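You operate a simulated robot arm through the tools that you are given. There is no shell and no other tool. Be economical: measure what you need, move in short steps, check, and stop when the job is done.

You run a simulated robot arm. Do the job below in one go: nothing can be reset, and whatever is moved stays where it is left.

JOB
Take the play out of the jig handle with an insert.
Fine: shut the handle, read the play display and push the insert of that size into the hub, then swing the handle open and shut once.

Only the result counts: the job must be done as asked and must still hold three seconds after the hand-in. Knocking over, shifting, dropping, spilling or breaking anything else fails it.

ROBOT AND FRAMES
A 7-joint arm with a two-finger parallel gripper, fixed in place. Base frame: the origin is at the foot of the arm, x ahead of it, y to its left, z up. Lengths are in cm, angles in degrees, forces in N, time in s.
With the tool pointing down near the work surface it reaches from about 28 to 68 cm from the base axis. Its first joint turns from -66.0 to 66.0 degrees. Payload 1.57 kg.
The TCP is the grasp point between the finger pads, 3 cm short of the fingertips. In the tool frame z runs along the fingers and y along their closing line. Largest opening 11 cm; finger width 2.4, thickness 1.2; the body of the gripper, 4.8 by 11.2 cm, starts 7.8 cm behind the TCP.
Orientation is that of the tool frame in the base frame, as a unit quaternion [w, x, y, z]. With the fingers straight down and closing along the base's y, the tool's x points along the base's -x, its y along +y and its z along -z.

CONTROLS
- The arm moves only by the tool drive_tool. Its argument "moves" is a list of rows, each a list of 7 numbers: the shift along the tool's x, y, z in mm, then the turn, a rotation vector about the tool's x, y, z in degrees, then the opening, from 0 (shut) to 1 (fully open). In form: [[dx, dy, dz, ax, ay, az, claw], ...]. A call has 1 to 12 rows; each row is the pose to reach, as a shift and turn from the pose commanded when the call began, along the tool's axes at that moment. Each row takes 0.2 s and may step no farther than 5 cm and 8.6 degrees from the row before; otherwise, or with a gripper value out of range, the whole call is refused. Where a pose cannot be reached the arm comes as near as it can. A force on the tool above 50 N (or 10 N above the force at the start of the call, whichever is more), or a blocked arm, ends the call early, and 0.2 s more pass. The fingers move at their own pace (about 10.8 cm/s each) and stop on an object; they squeeze with about 36 N. The grip force told is the motor's: it shows also when the fingers shut on nothing. Time passes only in rows, and 0.2 s behind the last, so rows that repeat a pose let the fingers close. The reply holds the time, the measured pose of the TCP, the force on the tool along the base axes, the opening and the grip force, in the units named above and with some noise, with the torque about the TCP (base axes, N m) and any sound that the robot's microphone picked up.
- Cameras (640 x 400 px; columns grow to the right, rows downward): "scene" is fixed at [18.25, -40.93, 140.39]; the picture's right is [0.57, -0.82, 0.00], its down [-0.47, -0.33, -0.82] and it looks along [0.67, 0.47, -0.57] (base axes); focal length 289 px, centre (320, 200). "wrist" rides on the gripper at [7, 1.6, -14.1] in the tool frame; the picture's right is [-0.23, 0.97, 0.00], its down [-0.86, -0.20, -0.48] and it looks along [-0.47, -0.11, 0.88] (tool axes); focal length 222 px, centre (320, 200). There is no depth. A picture from a camera that has moved, and an enlarged one, comes with that camera's place and axes in the base frame and with its lens.
- get_image(camera): a new picture of that camera. The clock stands still meanwhile.
- close_up(camera, box): a new picture of the part [left, top, right, bottom] of that camera's present view, enlarged. The clock stands still meanwhile.
- close_job(): hands the job in; it is judged then, once.

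Work in short steps. Places have to be worked out from the pictures, the camera data and where the tool is seen: move nearer, look again, correct. Check each grasp and each placing, and mend what went wrong. You have 120 turns and 84 pictures in all, those below and enlarged ones among them. Open the gripper and draw the arm clear of the work before you hand the job in, unless the task says otherwise; then end with one line.

The tools are called after "Emit:" as a command line: name --pt "numbers of a row" for each row, then --argument value for the rest, lists and objects as JSON in quotes. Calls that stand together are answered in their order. drive_tool: Moves the arm, as the interface text tells. Its arguments: {"type":"object","properties":{"moves":{"type":"array"}},"required":["moves"]} The other tools are called the same way: get_image (camera) takes a picture; close_up (camera, box) takes an enlarged picture of a part of a camera's view; close_job () hands the job in.

At the start:

```text
clock: 0.0
ee_pos: [40.4, 8.19, 123.73]
orientation: [0.0, 0.0, 1.0, 0.0]
ft_force: [0.2, -0.2, -0.4]
torque: [-0.03, 0.01, 0.01]
width: 11.0
grasp_force: 0.1
```

scene: 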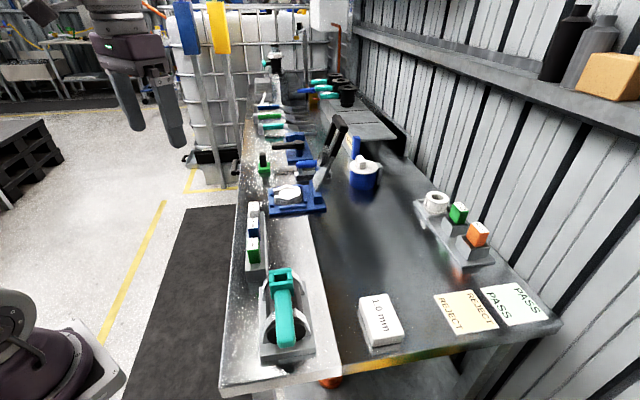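
wrist: 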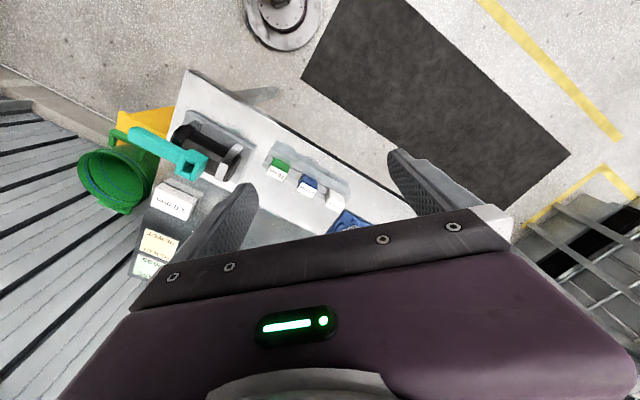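

I begin with enlarged views of the jig and the inserts.

Emit:
close_up --camera "scene" --box '[220, 190, 420, 390]'

Emit:
close_up --camera "wrist" --box '[120, 60, 400, 280]'

Emit:
close_up --camera "scene" --box '[390, 170, 570, 350]'

```text
2.00 times, centred on (320, 290) of scene
camera zoom: at [18.25, -40.93, 140.39], right [0.57, -0.82, 0.0], down [-0.47, -0.33, -0.82], along [0.67, 0.47, -0.57], focal length 578 px, centre (320, 20)
```

zoom: 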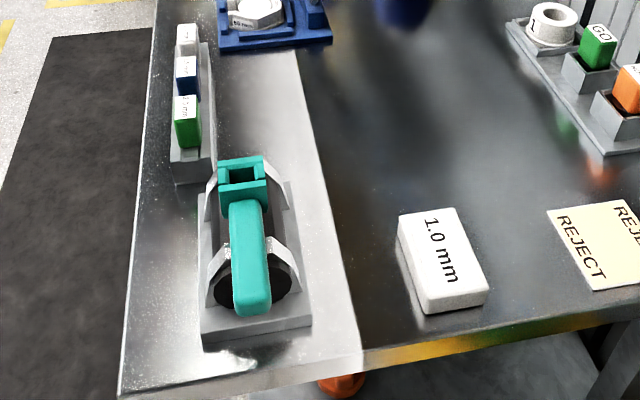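

```text
1.82 times, centred on (260, 170) of wrist
camera zoom: at [33.46, 9.79, 138.01], right [0.23, 0.97, 0.0], down [0.86, -0.2, 0.48], along [0.47, -0.11, -0.88], focal length 404 px, centre (429, 254)
```

zoom: 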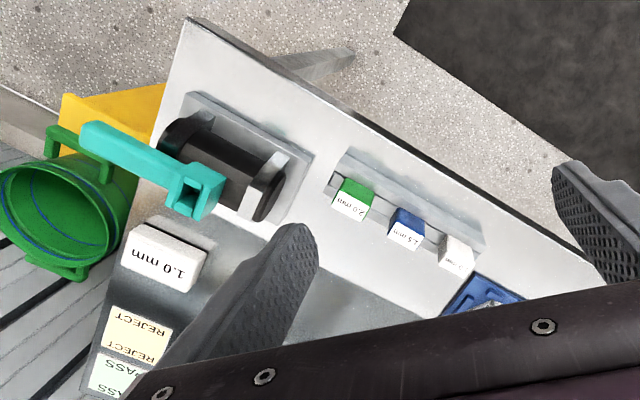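

```text
2.22 times, centred on (480, 260) of scene
camera zoom: at [18.25, -40.93, 140.39], right [0.57, -0.82, 0.0], down [-0.47, -0.33, -0.82], along [0.67, 0.47, -0.57], focal length 642 px, centre (-36, 67)
```

zoom: 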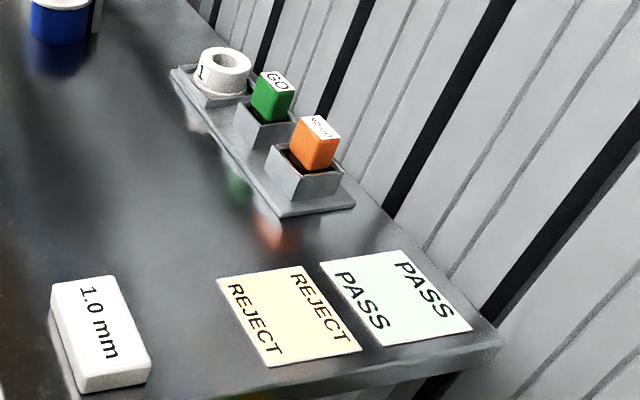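

The socket of the handle seems to be near (42,-16,101). I shift sideways over the jig for a better look.

Emit:
drive_tool --pt "15 -45 0 0 0 0 1" --pt "30 -90 0 0 0 0 1" --pt "45 -135 0 0 0 0 1" --pt "60 -180 0 0 0 0 1" --pt "60 -180 0 0 0 0 1"

Emit:
get_image --camera "wrist"

Emit:
get_image --camera "scene"

```text
clock: 1.2
ee_pos: [34.58, -9.81, 123.8]
orientation: [0.0, 0.0, 1.0, 0.0]
ft_force: [-0.3, 0.6, 0.0]
torque: [-0.01, -0.03, 0.02]
width: 10.99
grasp_force: 0.1
```

```text
78 pictures are left
camera wrist: at [27.47, -8.07, 138.06], right [0.23, 0.97, 0.0], down [0.86, -0.2, 0.48], along [0.47, -0.11, -0.88], focal length 222 px, centre (320, 200)
```

wrist: 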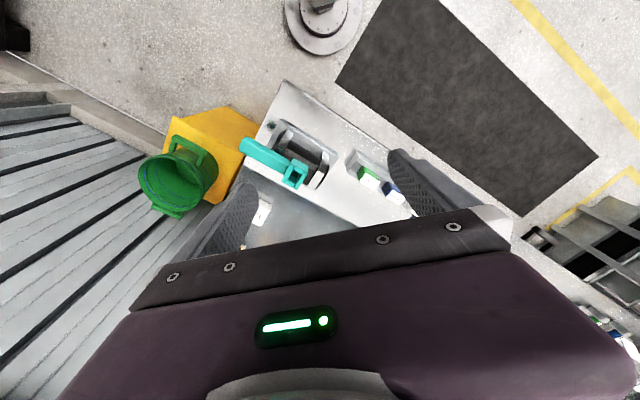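

```text
77 pictures are left
```

scene: 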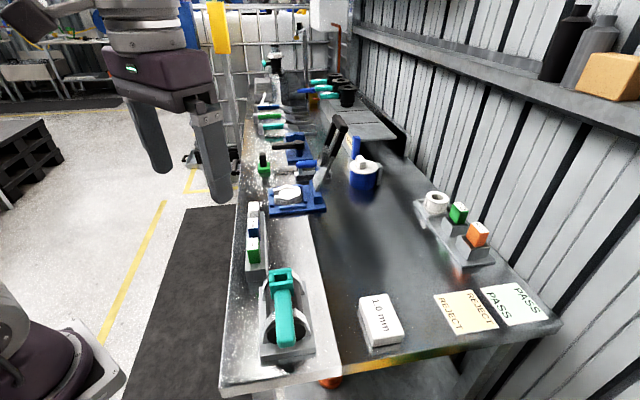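

Emit:
close_up --camera "wrist" --box '[220, 70, 430, 230]'

Emit:
close_up --camera "scene" --box '[230, 250, 340, 370]'

Emit:
close_up --camera "scene" --box '[230, 170, 330, 270]'

```text
2.50 times, centred on (325, 150) of wrist
camera zoom: at [27.47, -8.07, 138.06], right [0.23, 0.97, 0.0], down [0.86, -0.2, 0.48], along [0.47, -0.11, -0.88], focal length 555 px, centre (308, 325)
```

zoom: 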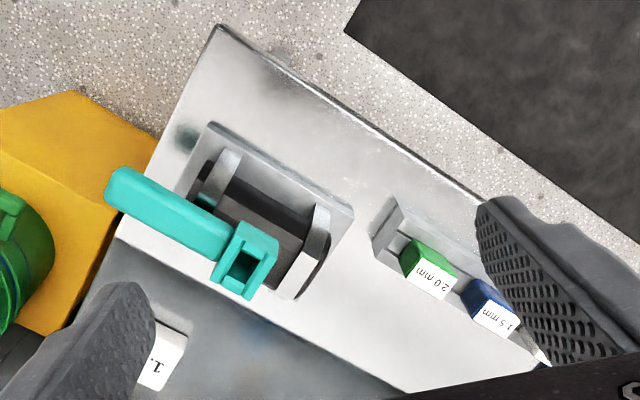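

```text
3.33 times, centred on (285, 310) of scene
camera zoom: at [18.25, -40.93, 140.39], right [0.57, -0.82, 0.0], down [-0.47, -0.33, -0.82], along [0.67, 0.47, -0.57], focal length 963 px, centre (437, -167)
```

zoom: 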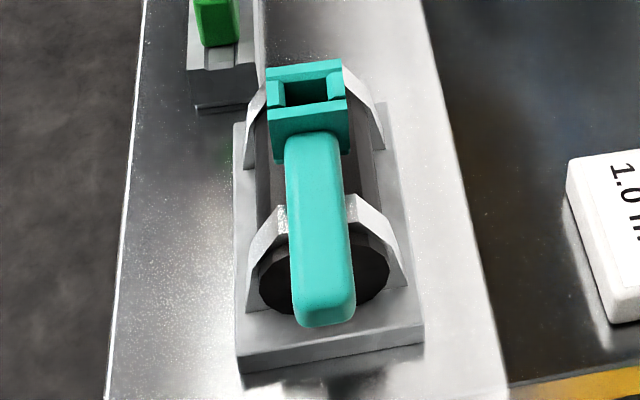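

```text
4.00 times, centred on (280, 220) of scene
camera zoom: at [18.25, -40.93, 140.39], right [0.57, -0.82, 0.0], down [-0.47, -0.33, -0.82], along [0.67, 0.47, -0.57], focal length 1156 px, centre (480, 120)
```

zoom: 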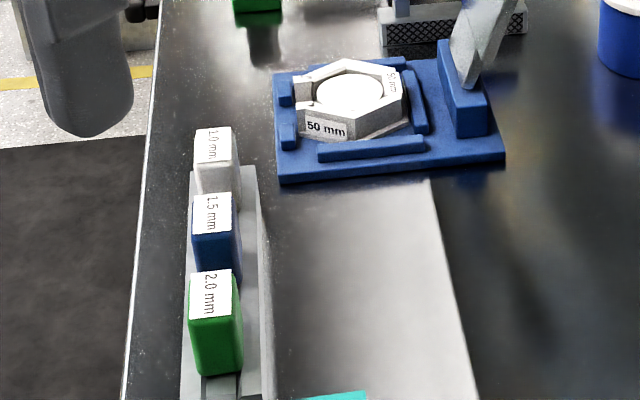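

The jig's base is centred around (42,-16), with the cylinder axis at 45°. I yaw the gripper 45° and come lower to see the jig from the side.

Emit:
drive_tool --pt "5 8 26 0 0 7.5 1" --pt "9 14 52 0 0 15 1" --pt "13 20 78 0 0 22.5 1" --pt "18 27 104 0 0 30 1" --pt "22 33 130 0 0 37.5 1" --pt "26 38 158 0 0 45 1" --pt "26 38 158 0 0 45 1"

Emit:
drive_tool --pt "0 0 0 0 -8 0 1" --pt "0 0 0 0 -16 0 1" --pt "0 0 0 0 -24 0 1" --pt "0 0 0 0 -24 0 1"

Emit:
get_image --camera "wrist"

```text
clock: 2.8
ee_pos: [31.95, -6.1, 107.87]
orientation: [-0.001, 0.383, 0.924, 0.0]
ft_force: [0.6, 0.0, -0.2]
torque: [0.0, -0.01, 0.05]
width: 10.98
grasp_force: 0.1
```

```text
clock: 3.8
ee_pos: [32.05, -5.99, 108.56]
orientation: [0.192, 0.374, 0.904, -0.08]
ft_force: [-0.3, -0.1, -0.2]
torque: [0.0, -0.01, -0.01]
width: 11.0
grasp_force: 0.0
out of reach, approached as far as the arm can: row 3, 4
```

```text
73 pictures are left
camera wrist: at [24.55, 3.79, 118.73], right [0.83, 0.54, 0.09], down [0.28, -0.56, 0.78], along [0.48, -0.63, -0.61], focal length 222 px, centre (320, 200)
```

wrist: 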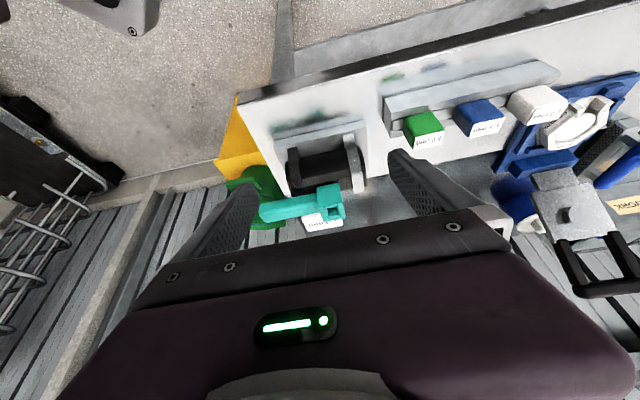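

Emit:
close_up --camera "wrist" --box '[230, 80, 390, 240]'

Emit:
close_up --camera "wrist" --box '[380, 50, 580, 170]'

```text
2.50 times, centred on (310, 160) of wrist
camera zoom: at [24.55, 3.79, 118.73], right [0.83, 0.54, 0.09], down [0.28, -0.56, 0.78], along [0.48, -0.63, -0.61], focal length 555 px, centre (345, 300)
```

zoom: 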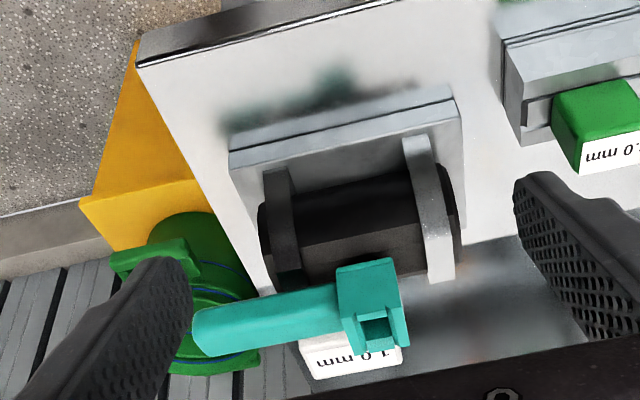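

```text
3.20 times, centred on (480, 110) of wrist
camera zoom: at [24.55, 3.79, 118.73], right [0.83, 0.54, 0.09], down [0.28, -0.56, 0.78], along [0.48, -0.63, -0.61], focal length 711 px, centre (-192, 488)
```

zoom: 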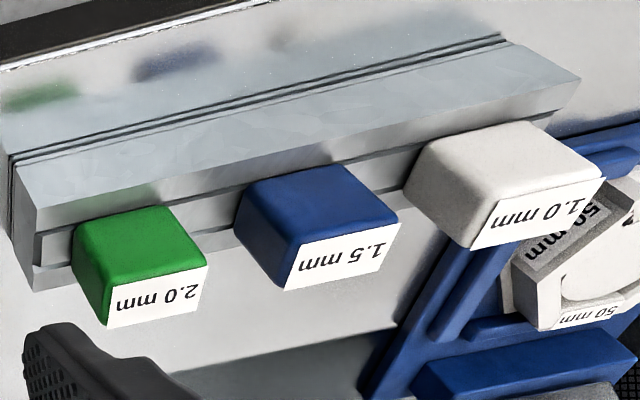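

I zoom hard on the hub from both cameras to understand the hinge.

Emit:
close_up --camera "scene" --box '[255, 255, 319, 295]'

Emit:
close_up --camera "wrist" --box '[280, 160, 360, 230]'

Emit:
close_up --camera "scene" --box '[250, 290, 330, 360]'

```text
10.00 times, centred on (287, 275) of scene
camera zoom: at [18.25, -40.93, 140.39], right [0.57, -0.82, 0.0], down [-0.47, -0.33, -0.82], along [0.67, 0.47, -0.57], focal length 2890 px, centre (650, -550)
```

zoom: 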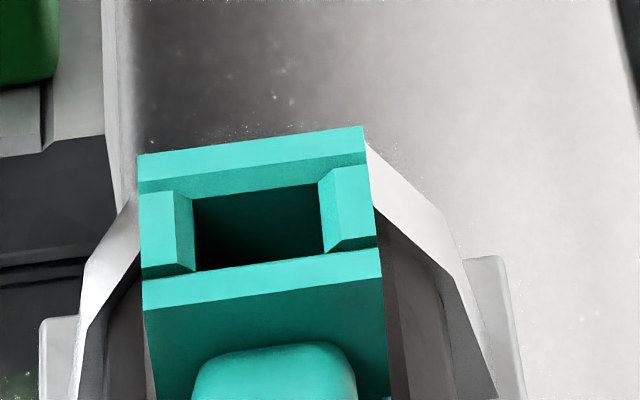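

```text
5.71 times, centred on (320, 195) of wrist
camera zoom: at [24.55, 3.79, 118.73], right [0.83, 0.54, 0.09], down [0.28, -0.56, 0.78], along [0.48, -0.63, -0.61], focal length 1269 px, centre (320, 229)
```

zoom: 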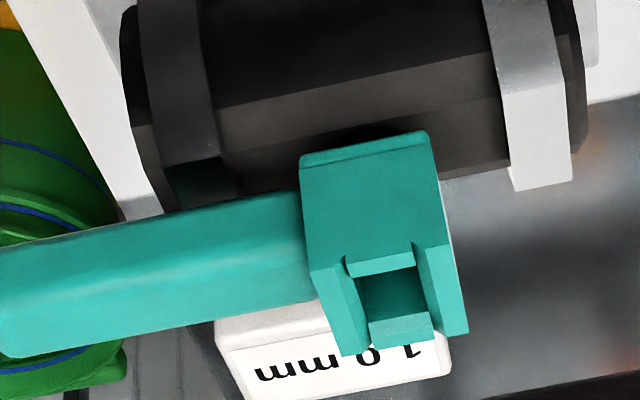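

```text
5.71 times, centred on (290, 325) of scene
camera zoom: at [18.25, -40.93, 140.39], right [0.57, -0.82, 0.0], down [-0.47, -0.33, -0.82], along [0.67, 0.47, -0.57], focal length 1652 px, centre (491, -514)
```

zoom: 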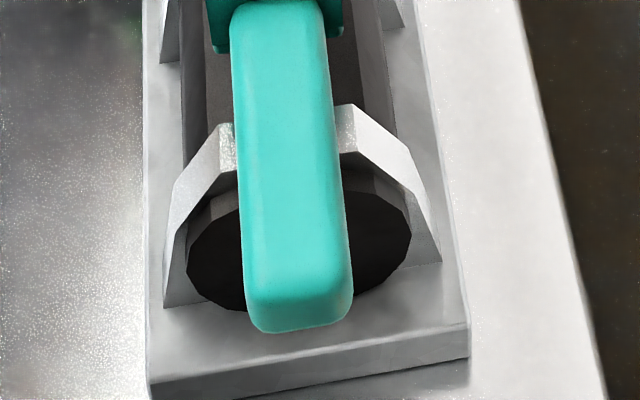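

The hub is a block on top of the drum with the lever along the drum, probably turning about a vertical axis. I level the tool, then turn it so the fingers can straddle the lever near its tip.

Emit:
drive_tool --pt "0 0 -10 0 8 0 1" --pt "0 0 -20 0 16 0 1" --pt "0 0 -30 0 24 0 1" --pt "0 0 -30 0 24 0 1"

```text
clock: 4.8
ee_pos: [31.25, -5.17, 111.21]
orientation: [-0.001, 0.383, 0.924, 0.001]
ft_force: [0.5, -0.6, 0.7]
torque: [0.01, 0.0, -0.04]
width: 11.0
grasp_force: 0.1
```

Emit:
drive_tool --pt "-12.7 -7.6 -1 0 0 -7.5 1" --pt "-25.3 -15.3 -1 0 0 -15 1" --pt "-38 -23 -2 0 0 -22.5 1" --pt "-50.6 -30.6 -3 0 0 -30 1" --pt "-63.3 -38.2 -4 0 0 -37.5 1" --pt "-76 -46 -5 0 0 -45 1" --pt "-88.6 -53.5 -6 0 0 -52.5 1" --pt "-101 -61 -7 0 0 -60 1" --pt "-114 -69 -8 0 0 -67.5 1" --pt "-126.6 -76.5 -8 0 0 -75 1" --pt "-139 -84 -8 0 0 -82.5 1" --pt "-151.9 -91.8 -8 0 0 -90 1"

Emit:
get_image --camera "wrist"

Emit:
get_image --camera "scene"

```text
clock: 7.4
ee_pos: [35.39, -22.35, 112.07]
orientation: [0.0, -0.383, 0.924, 0.0]
ft_force: [-0.2, 0.4, 0.9]
torque: [-0.01, 0.03, 0.03]
width: 10.99
grasp_force: 0.1
```

```text
67 pictures are left
camera wrist: at [29.27, -26.1, 126.35], right [-0.53, 0.85, 0.0], down [0.74, 0.47, 0.48], along [0.41, 0.25, -0.88], focal length 222 px, centre (320, 200)
```

wrist: 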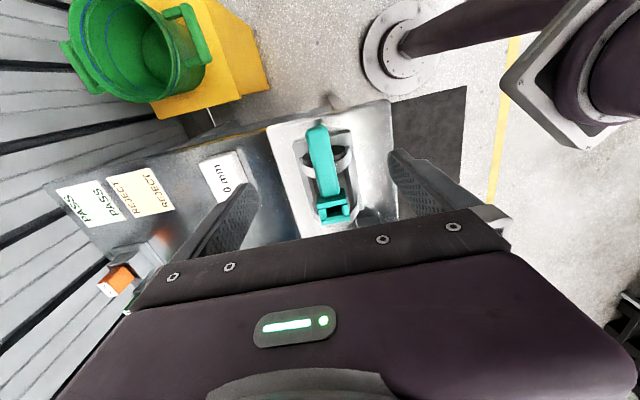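

```text
66 pictures are left
```

scene: 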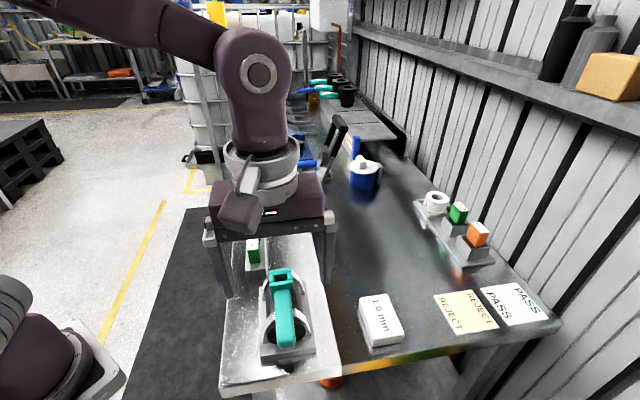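

Emit:
close_up --camera "wrist" --box '[240, 90, 400, 240]'

```text
2.67 times, centred on (320, 165) of wrist
camera zoom: at [29.27, -26.1, 126.35], right [-0.53, 0.85, 0.0], down [0.74, 0.47, 0.48], along [0.41, 0.25, -0.88], focal length 592 px, centre (320, 293)
```

zoom: 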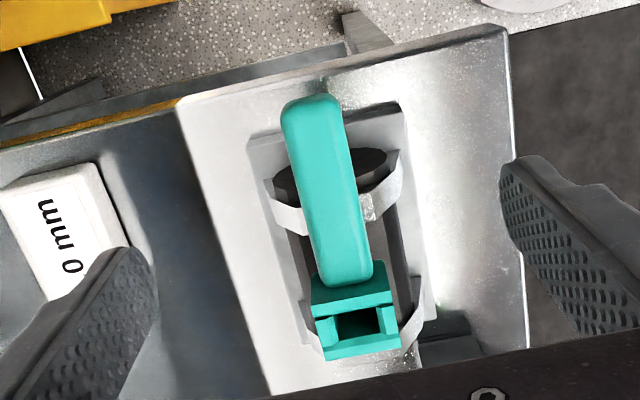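

The lever tip is about (34,-23.7) and I'm centred 1.8 cm inside it. I descend straddling it with open fingers.

Emit:
drive_tool --pt "0 0 40 0 0 0 1" --pt "0 0 80 0 0 0 1" --pt "0 0 115 0 0 0 1" --pt "0 0 135 0 0 0 1" --pt "0 0 135 0 0 0 1"

Emit:
close_up --camera "scene" --box '[200, 220, 360, 370]'

Emit:
get_image --camera "wrist"

```text
clock: 8.6
ee_pos: [35.43, -22.48, 98.64]
orientation: [-0.001, -0.382, 0.924, 0.0]
ft_force: [-0.1, -0.6, -1.0]
torque: [0.01, -0.04, -0.02]
width: 11.01
grasp_force: 0.2
```

```text
2.67 times, centred on (280, 295) of scene
camera zoom: at [18.25, -40.93, 140.39], right [0.57, -0.82, 0.0], down [-0.47, -0.33, -0.82], along [0.67, 0.47, -0.57], focal length 771 px, centre (427, -53)
```

zoom: 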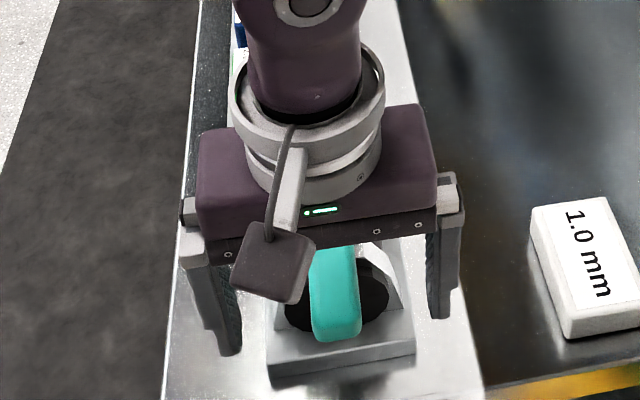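

```text
63 pictures are left
camera wrist: at [29.33, -26.09, 112.86], right [-0.53, 0.85, 0.0], down [0.75, 0.46, 0.48], along [0.41, 0.25, -0.88], focal length 222 px, centre (320, 200)
```

wrist: 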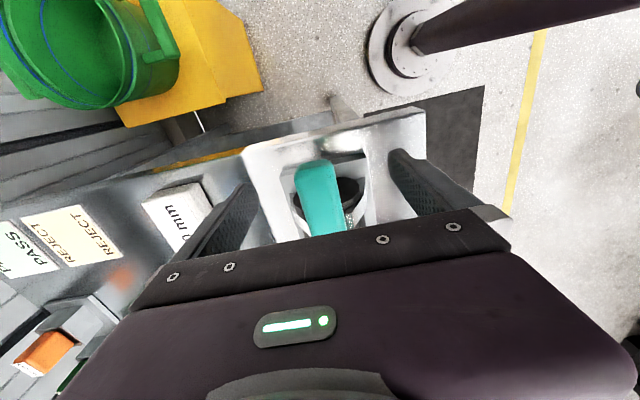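

Lever is between the fingers. I narrow the gap and push gently towards the robot side (+tool y) to feel which way it swings.

Emit:
drive_tool --pt "0 0 0 0 0 0 0.4" --pt "0 0 0 0 0 0 0.4" --pt "0 5 0 0 0 0 0.4" --pt "0 10 0 0 0 0 0.4" --pt "0 15 0 0 0 0 0.4" --pt "0 20 0 0 0 0 0.4" --pt "0 20 0 0 0 0 0.4"

Emit:
close_up --camera "wrist" --box '[220, 90, 420, 240]'

Emit:
close_up --camera "scene" --box '[250, 260, 430, 370]'

```text
clock: 10.2
ee_pos: [33.98, -21.01, 98.58]
orientation: [0.0, -0.382, 0.924, 0.0]
ft_force: [0.3, -2.6, -0.4]
torque: [0.02, 0.0, -0.04]
width: 4.61
grasp_force: 1.0
```

```text
2.67 times, centred on (320, 165) of wrist
camera zoom: at [27.88, -24.65, 112.84], right [-0.53, 0.85, 0.0], down [0.75, 0.46, 0.48], along [0.41, 0.25, -0.88], focal length 592 px, centre (320, 293)
```

zoom: 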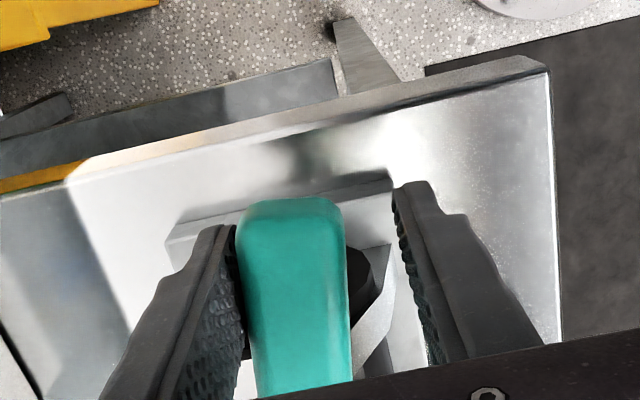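

```text
3.56 times, centred on (340, 315) of scene
camera zoom: at [18.26, -40.94, 140.39], right [0.57, -0.82, 0.0], down [-0.47, -0.33, -0.82], along [0.67, 0.47, -0.57], focal length 1028 px, centre (249, -209)
```

zoom: 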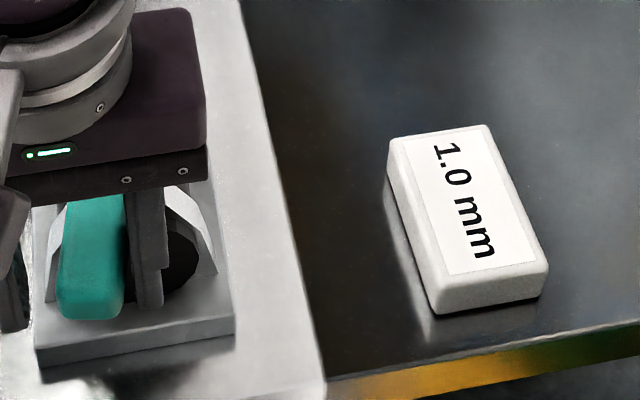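

The lever gives easily (about 2.6 N). I keep swinging along an arc about the hub with the gripper turning with it.

Emit:
drive_tool --pt "-3.5 10.6 0 0 0 7 0.4" --pt "-8 20.7 0 0 0 14 0.4" --pt "-13.7 30.2 0 0 0 21 0.4" --pt "-20.5 39 0 0 0 28 0.4" --pt "-28.4 46.9 0 0 0 35 0.4" --pt "-28.4 46.9 0 0 0 35 0.4"

Emit:
get_image --camera "scene"

Emit:
get_image --camera "wrist"

```text
clock: 11.6
ee_pos: [32.78, -15.59, 98.58]
orientation: [0.0, -0.086, 0.996, 0.0]
ft_force: [0.1, -1.9, -0.6]
torque: [0.05, -0.01, -0.03]
width: 4.58
grasp_force: 0.4
```

```text
60 pictures are left
```

scene: 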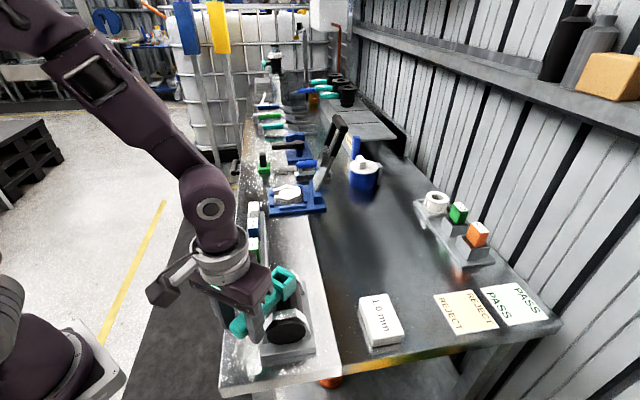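

```text
59 pictures are left
camera wrist: at [25.51, -15.14, 112.85], right [0.06, 1.0, 0.0], down [0.88, -0.05, 0.48], along [0.48, -0.03, -0.88], focal length 222 px, centre (320, 200)
```

wrist: 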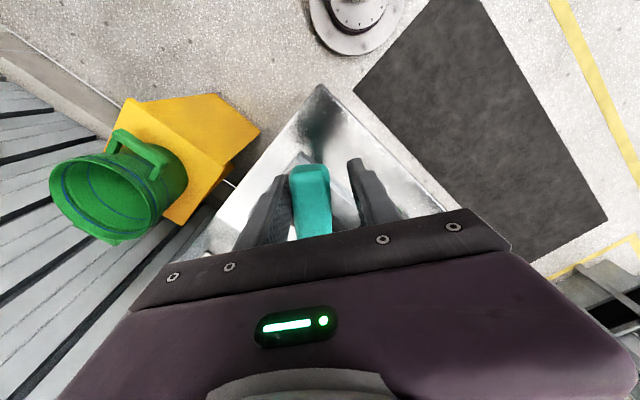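

It swings about a vertical axis. Continue the same arc looking for a stop.

Emit:
drive_tool --pt "-3.5 10.6 0 0 0 7 0.4" --pt "-8 20.7 0 0 0 14 0.4" --pt "-13.7 30.2 0 0 0 21 0.4" --pt "-20.5 39 0 0 0 28 0.4" --pt "-28.4 46.9 0 0 0 35 0.4" --pt "-28.4 46.9 0 0 0 35 0.4"

Emit:
get_image --camera "scene"

```text
clock: 13.0
ee_pos: [34.66, -10.6, 98.61]
orientation: [0.0, 0.219, 0.976, 0.0]
ft_force: [-2.0, -1.2, 0.2]
torque: [-0.01, 0.03, -0.06]
width: 4.59
grasp_force: 1.2
```

```text
58 pictures are left
```

scene: 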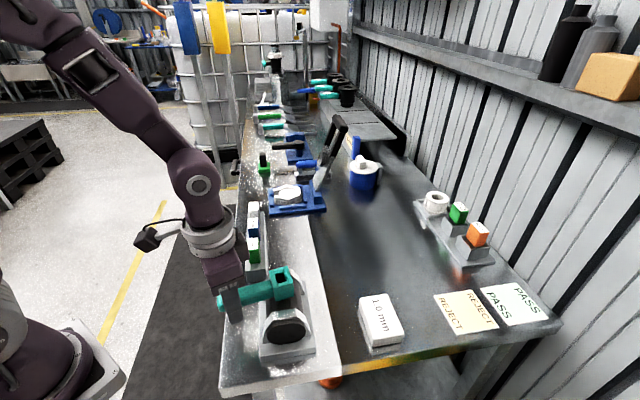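

No stop yet at about 80° of swing; I continue a bit with small steps, watching the force.

Emit:
drive_tool --pt "-1.7 5.4 0 0 0 3.5 0.4" --pt "-3.5 10.6 0 0 0 7 0.4" --pt "-5.6 15.7 0 0 0 10.5 0.4" --pt "-8 20.7 0 0 0 14 0.4" --pt "-8 20.7 0 0 0 14 0.4"

Emit:
close_up --camera "scene" --box '[200, 230, 420, 370]'

```text
clock: 14.2
ee_pos: [36.32, -9.11, 98.6]
orientation: [0.0, 0.335, 0.942, 0.001]
ft_force: [-6.1, -9.8, -2.5]
torque: [0.05, -0.07, -0.11]
width: 5.46
grasp_force: 5.9
```

```text
2.86 times, centred on (310, 300) of scene
camera zoom: at [18.24, -40.96, 140.39], right [0.57, -0.82, 0.0], down [-0.47, -0.33, -0.82], along [0.67, 0.47, -0.57], focal length 826 px, centre (349, -86)
```

zoom: 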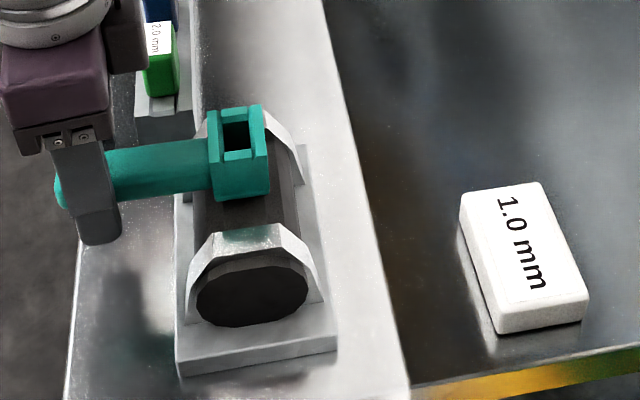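

The lever is against a stop at 90° to the drum; display still 1.0 mm. Now I ease off and swing it back the other way to find the other end of its travel.

Emit:
drive_tool --pt "2 -13.4 0 0 0 -8.5 0.4" --pt "2.1 -26.9 0 0 0 -17 0.4" --pt "0.3 -40.2 0 0 0 -25.5 0.4" --pt "-3.4 -53.2 0 0 0 -34 0.4" --pt "-9.1 -65.4 0 0 0 -42.5 0.4" --pt "-16.5 -76.7 0 0 0 -51 0.4" --pt "-25.5 -86.7 0 0 0 -59.5 0.4" --pt "-35.9 -95.4 0 0 0 -68 0.4" --pt "-47.4 -102.4 0 0 0 -76.5 0.4" --pt "-59.9 -107.6 0 0 0 -85 0.4"

Emit:
close_up --camera "scene" --box '[200, 230, 420, 370]'

```text
clock: 16.4
ee_pos: [34.12, -21.28, 98.61]
orientation: [0.0, -0.393, 0.92, 0.0]
ft_force: [0.0, 1.5, 0.2]
torque: [0.03, 0.01, -0.03]
width: 4.52
grasp_force: 0.7
```

```text
2.86 times, centred on (310, 300) of scene
camera zoom: at [18.25, -40.92, 140.39], right [0.57, -0.82, 0.0], down [-0.47, -0.33, -0.82], along [0.67, 0.47, -0.57], focal length 826 px, centre (349, -86)
```

zoom: 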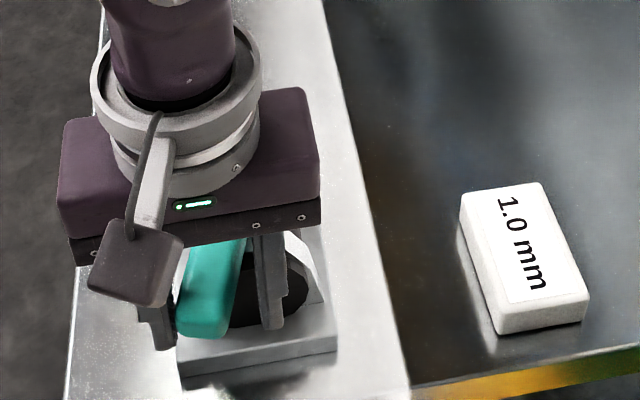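

Emit:
drive_tool --pt "2 -6.7 0 0 0 -4.2 0.4" --pt "2 -13.4 0 0 0 -8.5 0.4" --pt "2.2 -20 0 0 0 -12.7 0.4" --pt "2.1 -26.9 0 0 0 -17 0.4" --pt "1.3 -33.5 0 0 0 -21.2 0.4" --pt "0.3 -40.2 0 0 0 -25.5 0.4"

Emit:
close_up --camera "scene" --box '[200, 230, 420, 370]'

```text
clock: 17.8
ee_pos: [36.77, -23.72, 98.56]
orientation: [-0.003, -0.583, 0.812, 0.004]
ft_force: [-27.3, 24.5, -1.3]
torque: [-0.17, -0.32, -0.74]
width: 7.44
grasp_force: 17.4
```

```text
2.86 times, centred on (310, 300) of scene
camera zoom: at [18.18, -40.86, 140.42], right [0.57, -0.82, 0.0], down [-0.47, -0.33, -0.82], along [0.67, 0.47, -0.57], focal length 826 px, centre (349, -86)
```

zoom: 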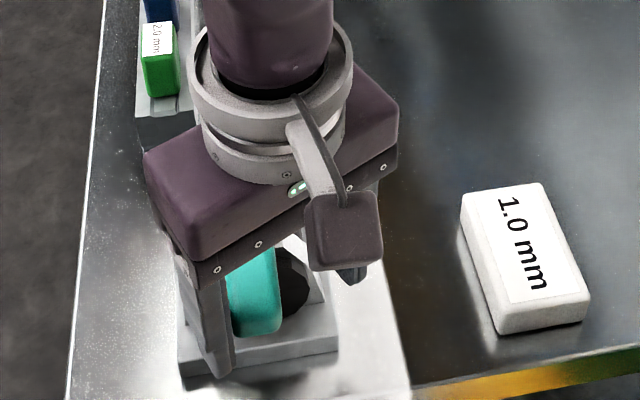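

That end stop is at the start position. I back off at once so the fingers are clear, then look at the lever's rest angle.

Emit:
drive_tool --pt "-3.5 10.6 0 0 0 7 0.5" --pt "-7.6 20 0 0 0 13.5 0.6" --pt "-7.6 20 0 0 0 13.5 1" --pt "-7.6 20 -40 0 0 13.5 1" --pt "-7.6 20 -80 0 0 13.5 1" --pt "-7.6 20 -120 0 0 13.5 1" --pt "-7.6 20 -150 0 0 13.5 1"

Emit:
close_up --camera "scene" --box '[200, 230, 420, 370]'

Emit:
get_image --camera "wrist"

```text
clock: 19.4
ee_pos: [35.27, -22.55, 113.53]
orientation: [0.0, -0.485, 0.874, 0.0]
ft_force: [-0.3, 0.3, 0.3]
torque: [-0.02, 0.03, 0.04]
width: 11.01
grasp_force: 0.1
```

```text
2.86 times, centred on (310, 300) of scene
camera zoom: at [18.25, -40.93, 140.39], right [0.57, -0.82, 0.0], down [-0.47, -0.33, -0.82], along [0.67, 0.47, -0.57], focal length 826 px, centre (349, -86)
```

zoom: 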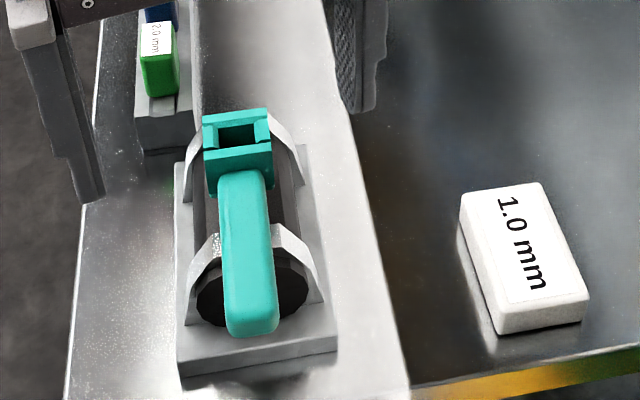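

```text
53 pictures are left
camera wrist: at [30.21, -27.5, 127.85], right [-0.71, 0.71, 0.0], down [0.62, 0.62, 0.48], along [0.34, 0.34, -0.88], focal length 222 px, centre (320, 200)
```

wrist: 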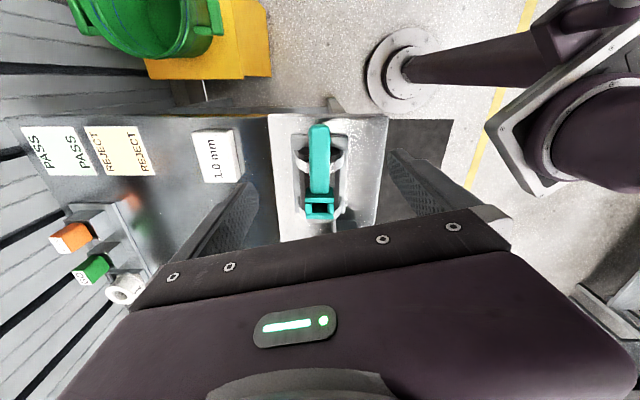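

The lever rests exactly in line with the drum, as at the start, so the start is the open end and the 90° stop is shut. I re-straddle it and close it fully this time.

Emit:
drive_tool --pt "0 0 45 0 0 6.5 1" --pt "0 0 90 0 0 13 1" --pt "0 0 130 0 0 13 1" --pt "0 0 149 0 0 13 1" --pt "0 0 149 0 0 13 0.35" --pt "0 0 149 0 0 13 0.35" --pt "0 0 149 0 0 13 0.35"

```text
clock: 21.0
ee_pos: [35.35, -22.58, 98.74]
orientation: [0.0, -0.382, 0.924, 0.0]
ft_force: [-0.5, 0.2, -0.2]
torque: [-0.02, 0.0, -0.02]
width: 3.87
grasp_force: 0.0
```

Emit:
drive_tool --pt "-1 13.3 0 0 0 8.5 0.35" --pt "-3.9 26.3 0 0 0 17 0.35" --pt "-8.8 38.7 0 0 0 25.5 0.35" --pt "-15.4 50.3 0 0 0 34 0.35" --pt "-23.6 60.8 0 0 0 42.5 0.35" --pt "-33.4 69.9 0 0 0 51 0.35" --pt "-44.3 77.5 0 0 0 59.5 0.35" --pt "-56.3 83.4 0 0 0 68 0.35" --pt "-69 87.5 0 0 0 76.5 0.35" --pt "-82.2 89.7 0 0 0 85 0.35" --pt "-90 90 0 0 0 90 0.35" --pt "-96.3 89.8 0 0 0 94 0.35"

Emit:
close_up --camera "scene" --box '[200, 230, 420, 370]'

```text
clock: 23.6
ee_pos: [35.8, -9.42, 98.64]
orientation: [-0.001, 0.416, 0.909, 0.0]
ft_force: [-2.3, -6.3, -0.8]
torque: [0.04, -0.01, 0.17]
width: 4.37
grasp_force: 2.9
```

```text
2.86 times, centred on (310, 300) of scene
camera zoom: at [18.25, -40.95, 140.39], right [0.57, -0.82, 0.0], down [-0.47, -0.33, -0.82], along [0.67, 0.47, -0.57], focal length 826 px, centre (349, -86)
```

zoom: 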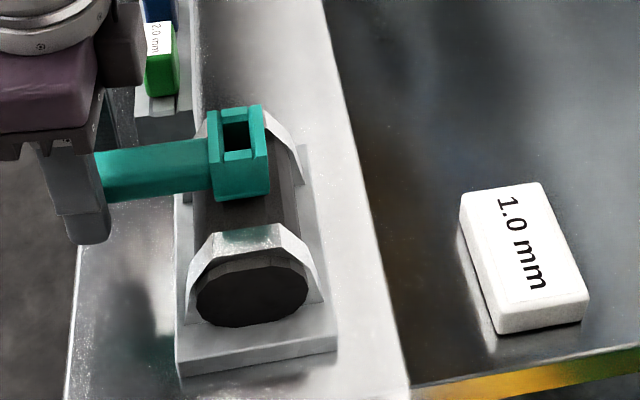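

The lever is at the 90° stop again and the display still says 1.0 mm. I release, rise, and check that it stays.

Emit:
drive_tool --pt "0 0 0 0 0 0 0.6" --pt "0 0 0 0 0 0 0.6" --pt "0 0 -40 0 0 0 0.6" --pt "0 0 -80 0 0 0 0.6" --pt "0 0 -120 0 0 0 1" --pt "0 0 -150 0 0 0 1" --pt "0 0 -150 0 0 0 1"

Emit:
get_image --camera "wrist"

Emit:
close_up --camera "scene" --box '[200, 230, 420, 370]'

```text
clock: 25.2
ee_pos: [35.83, -9.37, 113.64]
orientation: [0.0, 0.414, 0.91, 0.0]
ft_force: [-0.2, 0.9, -0.3]
torque: [0.01, 0.0, -0.01]
width: 11.01
grasp_force: 0.1
```

```text
51 pictures are left
camera wrist: at [32.37, -2.94, 127.93], right [0.88, 0.47, 0.0], down [0.41, -0.78, 0.48], along [0.22, -0.42, -0.88], focal length 222 px, centre (320, 200)
```

wrist: 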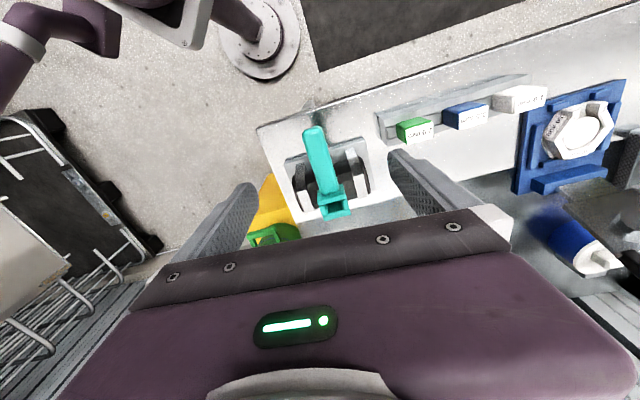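

```text
2.86 times, centred on (310, 300) of scene
camera zoom: at [18.25, -40.93, 140.39], right [0.57, -0.82, 0.0], down [-0.47, -0.33, -0.82], along [0.67, 0.47, -0.57], focal length 826 px, centre (349, -86)
```

zoom: 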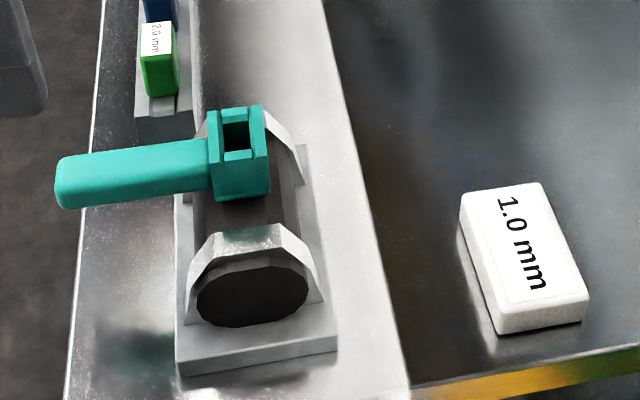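

Shut is stable and the play display reads 1.0 mm, so the white insert is the one. I look closely at the insert rack from here.

Emit:
close_up --camera "wrist" --box '[370, 60, 570, 185]'

Emit:
close_up --camera "scene" --box '[230, 190, 310, 280]'

Emit:
close_up --camera "wrist" --box '[270, 110, 400, 230]'

```text
3.20 times, centred on (470, 122) of wrist
camera zoom: at [32.37, -2.94, 127.93], right [0.88, 0.47, 0.0], down [0.41, -0.78, 0.48], along [0.22, -0.42, -0.88], focal length 711 px, centre (-160, 448)
```

zoom: 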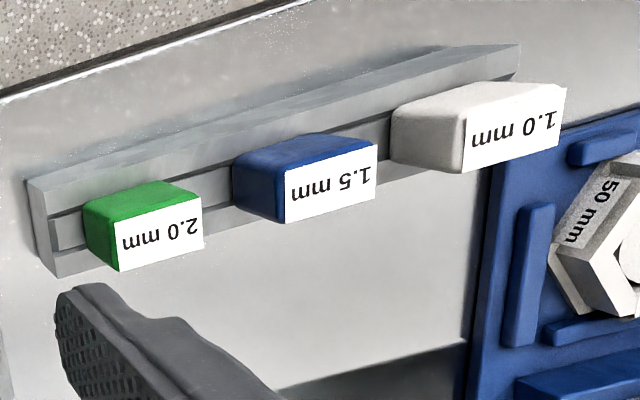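

```text
4.44 times, centred on (270, 235) of scene
camera zoom: at [18.25, -40.93, 140.39], right [0.57, -0.82, 0.0], down [-0.47, -0.33, -0.82], along [0.67, 0.47, -0.57], focal length 1285 px, centre (542, 44)
```

zoom: 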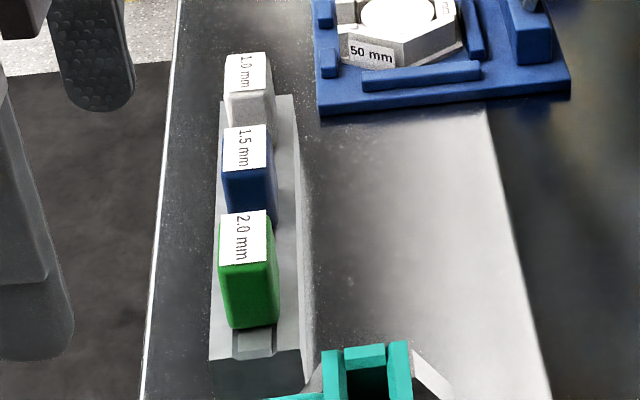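

```text
3.33 times, centred on (335, 170) of wrist
camera zoom: at [32.37, -2.94, 127.93], right [0.88, 0.47, 0.0], down [0.41, -0.78, 0.48], along [0.22, -0.42, -0.88], focal length 740 px, centre (270, 300)
```

zoom: 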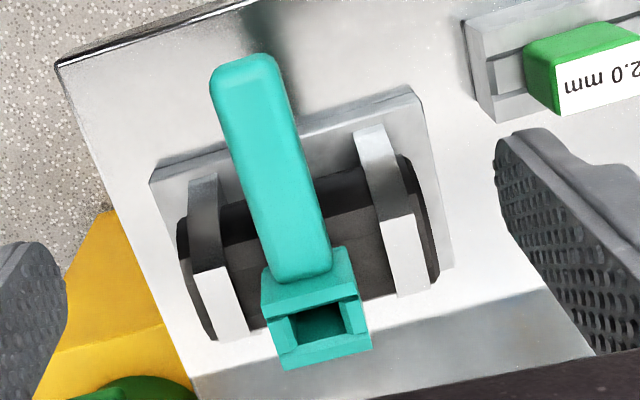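

The rail's insert direction matches the hub slot in the shut position. I move over the hub to view its socket from close above.

Emit:
drive_tool --pt "-30 0 0 0 0 -2 1" --pt "-60 0 20 0 0 -4 1" --pt "-90 1 40 0 0 -4 1" --pt "-90 1 50 0 0 -4 1" --pt "-90 1 50 0 0 -4 1"

Emit:
get_image --camera "wrist"

Emit:
close_up --camera "wrist" --box '[260, 110, 380, 220]'

```text
clock: 26.4
ee_pos: [41.85, -16.37, 108.71]
orientation: [0.0, 0.383, 0.924, -0.001]
ft_force: [0.6, -0.2, -0.1]
torque: [0.0, 0.0, 0.01]
width: 10.99
grasp_force: 0.1
```

```text
46 pictures are left
camera wrist: at [37.98, -10.0, 122.9], right [0.85, 0.53, 0.0], down [0.46, -0.75, 0.48], along [0.25, -0.41, -0.88], focal length 222 px, centre (320, 200)
```

wrist: 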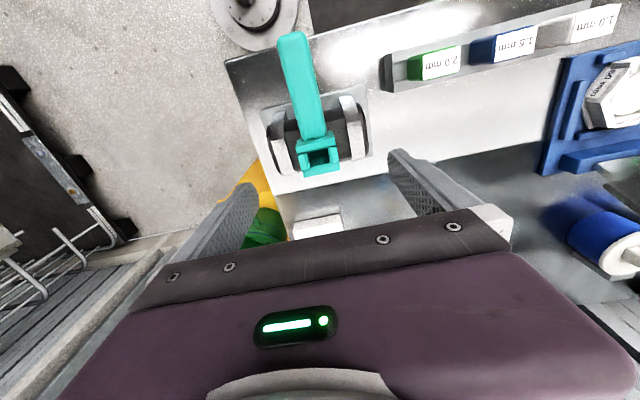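

```text
3.64 times, centred on (320, 165) of wrist
camera zoom: at [37.98, -10.0, 122.9], right [0.85, 0.53, 0.0], down [0.46, -0.75, 0.48], along [0.25, -0.41, -0.88], focal length 808 px, centre (320, 327)
```

zoom: 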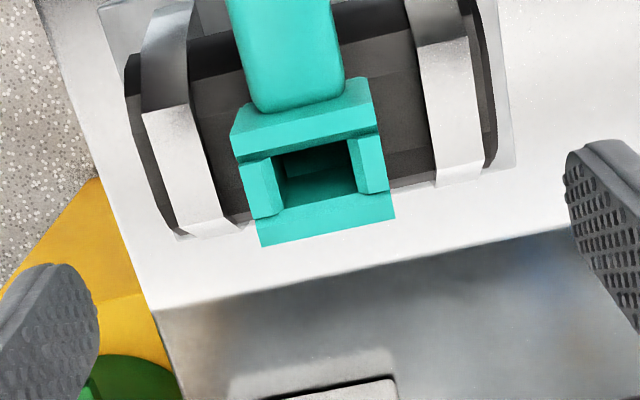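

The socket centre is about (41.6,-16.1). Next I zoom on the inserts to see their shape and how they sit in the rail.

Emit:
close_up --camera "scene" --box '[235, 195, 285, 235]'

Emit:
close_up --camera "scene" --box '[235, 230, 299, 280]'

Emit:
close_up --camera "wrist" --box '[370, 0, 630, 100]'

```text
10.00 times, centred on (260, 215) of scene
camera zoom: at [18.25, -40.93, 140.39], right [0.57, -0.82, 0.0], down [-0.47, -0.33, -0.82], along [0.67, 0.47, -0.57], focal length 2890 px, centre (920, 50)
```

zoom: 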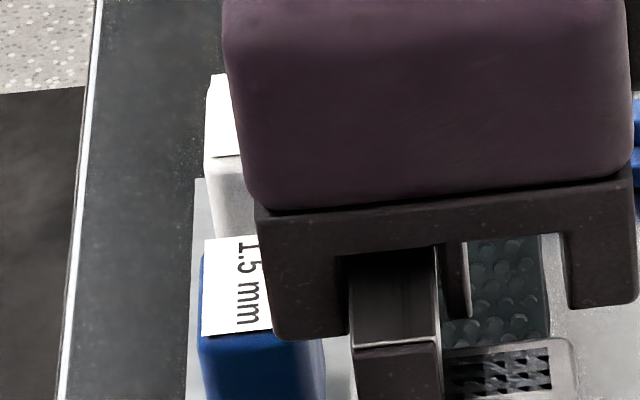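

```text
8.00 times, centred on (267, 255) of scene
camera zoom: at [18.25, -40.93, 140.39], right [0.57, -0.82, 0.0], down [-0.47, -0.33, -0.82], along [0.67, 0.47, -0.57], focal length 2312 px, centre (744, -240)
```

zoom: 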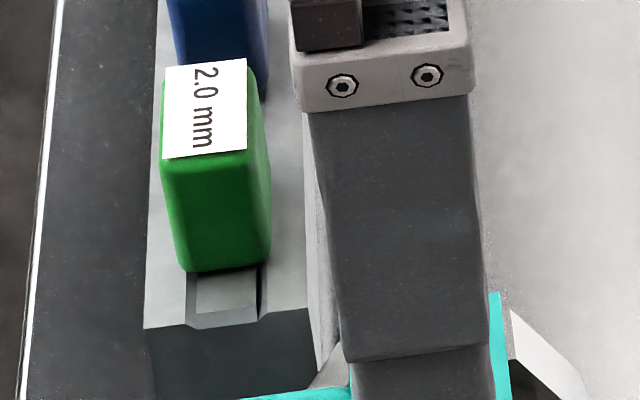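

```text
2.46 times, centred on (500, 50) of wrist
camera zoom: at [37.98, -10.0, 122.9], right [0.85, 0.53, 0.0], down [0.46, -0.75, 0.48], along [0.25, -0.41, -0.88], focal length 547 px, centre (-123, 569)
```

zoom: 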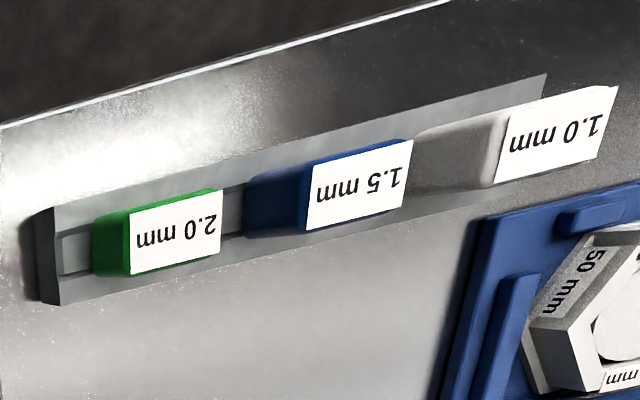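

Each insert is a labelled head with a tongue in the rail groove, same orientation as the shut hub socket. I move above the white one (about (58.2, 8.3)) keeping this orientation.

Emit:
drive_tool --pt "8 41 0 0 0 0 1" --pt "16 82 0 0 0 0 1" --pt "25 124 0 0 0 0 1" --pt "33 165 0 0 0 0 1" --pt "42 207 0 0 0 0 1" --pt "50 248 0 0 0 0 1" --pt "58 290 0 0 0 0 1" --pt "58 290 0 0 0 0 0.6" --pt "58 290 0 0 0 0 0.6"

Emit:
get_image --camera "wrist"

Emit:
close_up --camera "wrist" --box '[240, 80, 400, 220]'

```text
clock: 28.4
ee_pos: [58.33, 8.47, 108.7]
orientation: [0.0, 0.383, 0.924, 0.0]
ft_force: [0.0, 0.7, -0.2]
torque: [0.0, -0.04, 0.02]
width: 6.63
grasp_force: 0.1
```

```text
41 pictures are left
camera wrist: at [54.44, 14.68, 122.85], right [0.85, 0.53, 0.0], down [0.46, -0.75, 0.48], along [0.25, -0.41, -0.88], focal length 222 px, centre (320, 200)
```

wrist: 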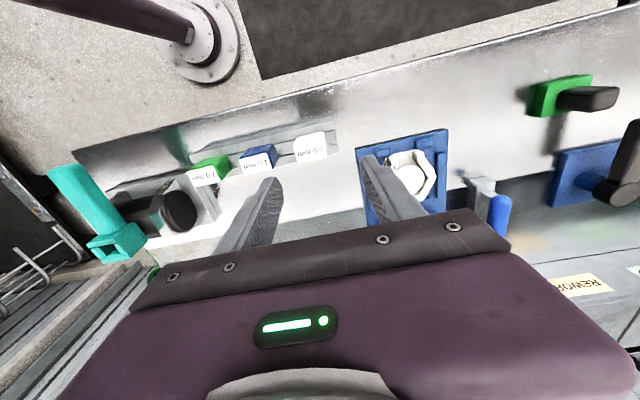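

```text
2.86 times, centred on (320, 150) of wrist
camera zoom: at [54.44, 14.68, 122.85], right [0.85, 0.53, 0.0], down [0.46, -0.75, 0.48], along [0.25, -0.41, -0.88], focal length 635 px, centre (320, 343)
```

zoom: 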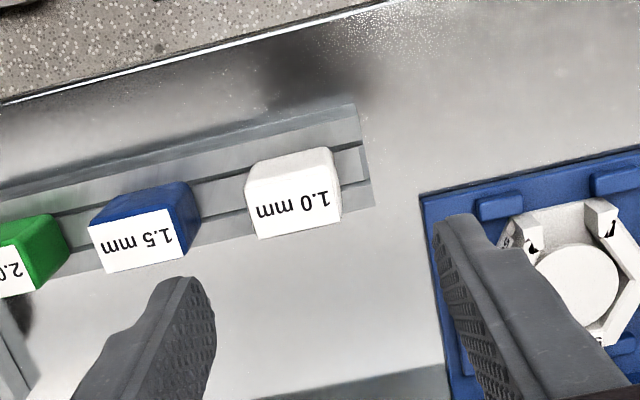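

Refined insert position about (57.65, 7.4), top near z 96. I shift and descend to z≈102.7 and look again.

Emit:
drive_tool --pt "-2.8 -12.4 20 0 0 0 0.6" --pt "-2.8 -12.4 60 0 0 0 0.6" --pt "-2.8 -12.4 60 0 0 0 0.6"

Emit:
close_up --camera "wrist" --box '[220, 80, 420, 220]'

Emit:
close_up --camera "scene" --box '[210, 150, 310, 250]'

```text
clock: 29.2
ee_pos: [57.57, 7.45, 102.71]
orientation: [0.0, 0.383, 0.924, 0.001]
ft_force: [0.6, -0.8, -0.3]
torque: [-0.03, -0.04, 0.0]
width: 6.59
grasp_force: 0.0
```

```text
2.86 times, centred on (320, 150) of wrist
camera zoom: at [53.72, 13.66, 116.89], right [0.85, 0.53, 0.0], down [0.46, -0.75, 0.48], along [0.25, -0.41, -0.88], focal length 635 px, centre (320, 343)
```

zoom: 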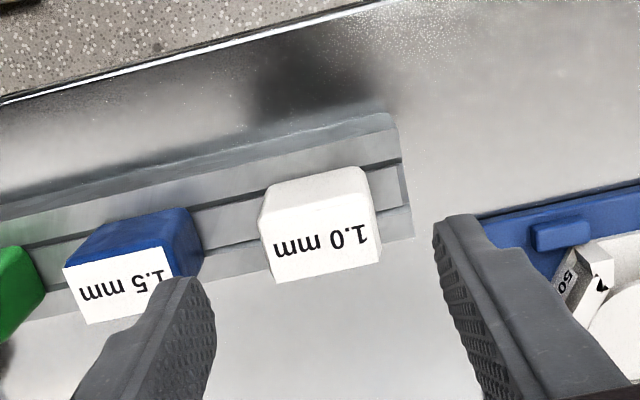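

```text
4.00 times, centred on (260, 200) of scene
camera zoom: at [18.25, -40.93, 140.39], right [0.57, -0.82, 0.0], down [-0.47, -0.33, -0.82], along [0.67, 0.47, -0.57], focal length 1156 px, centre (560, 200)
```

zoom: 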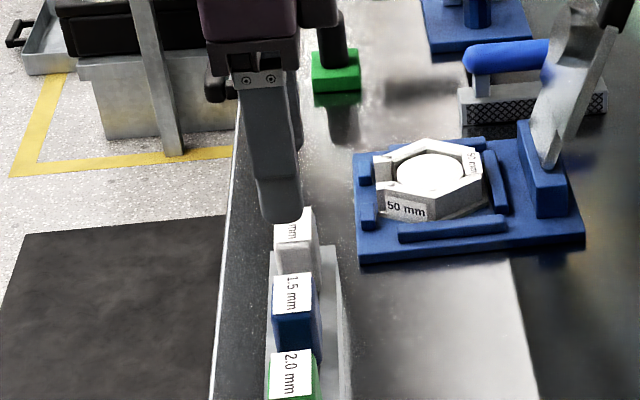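

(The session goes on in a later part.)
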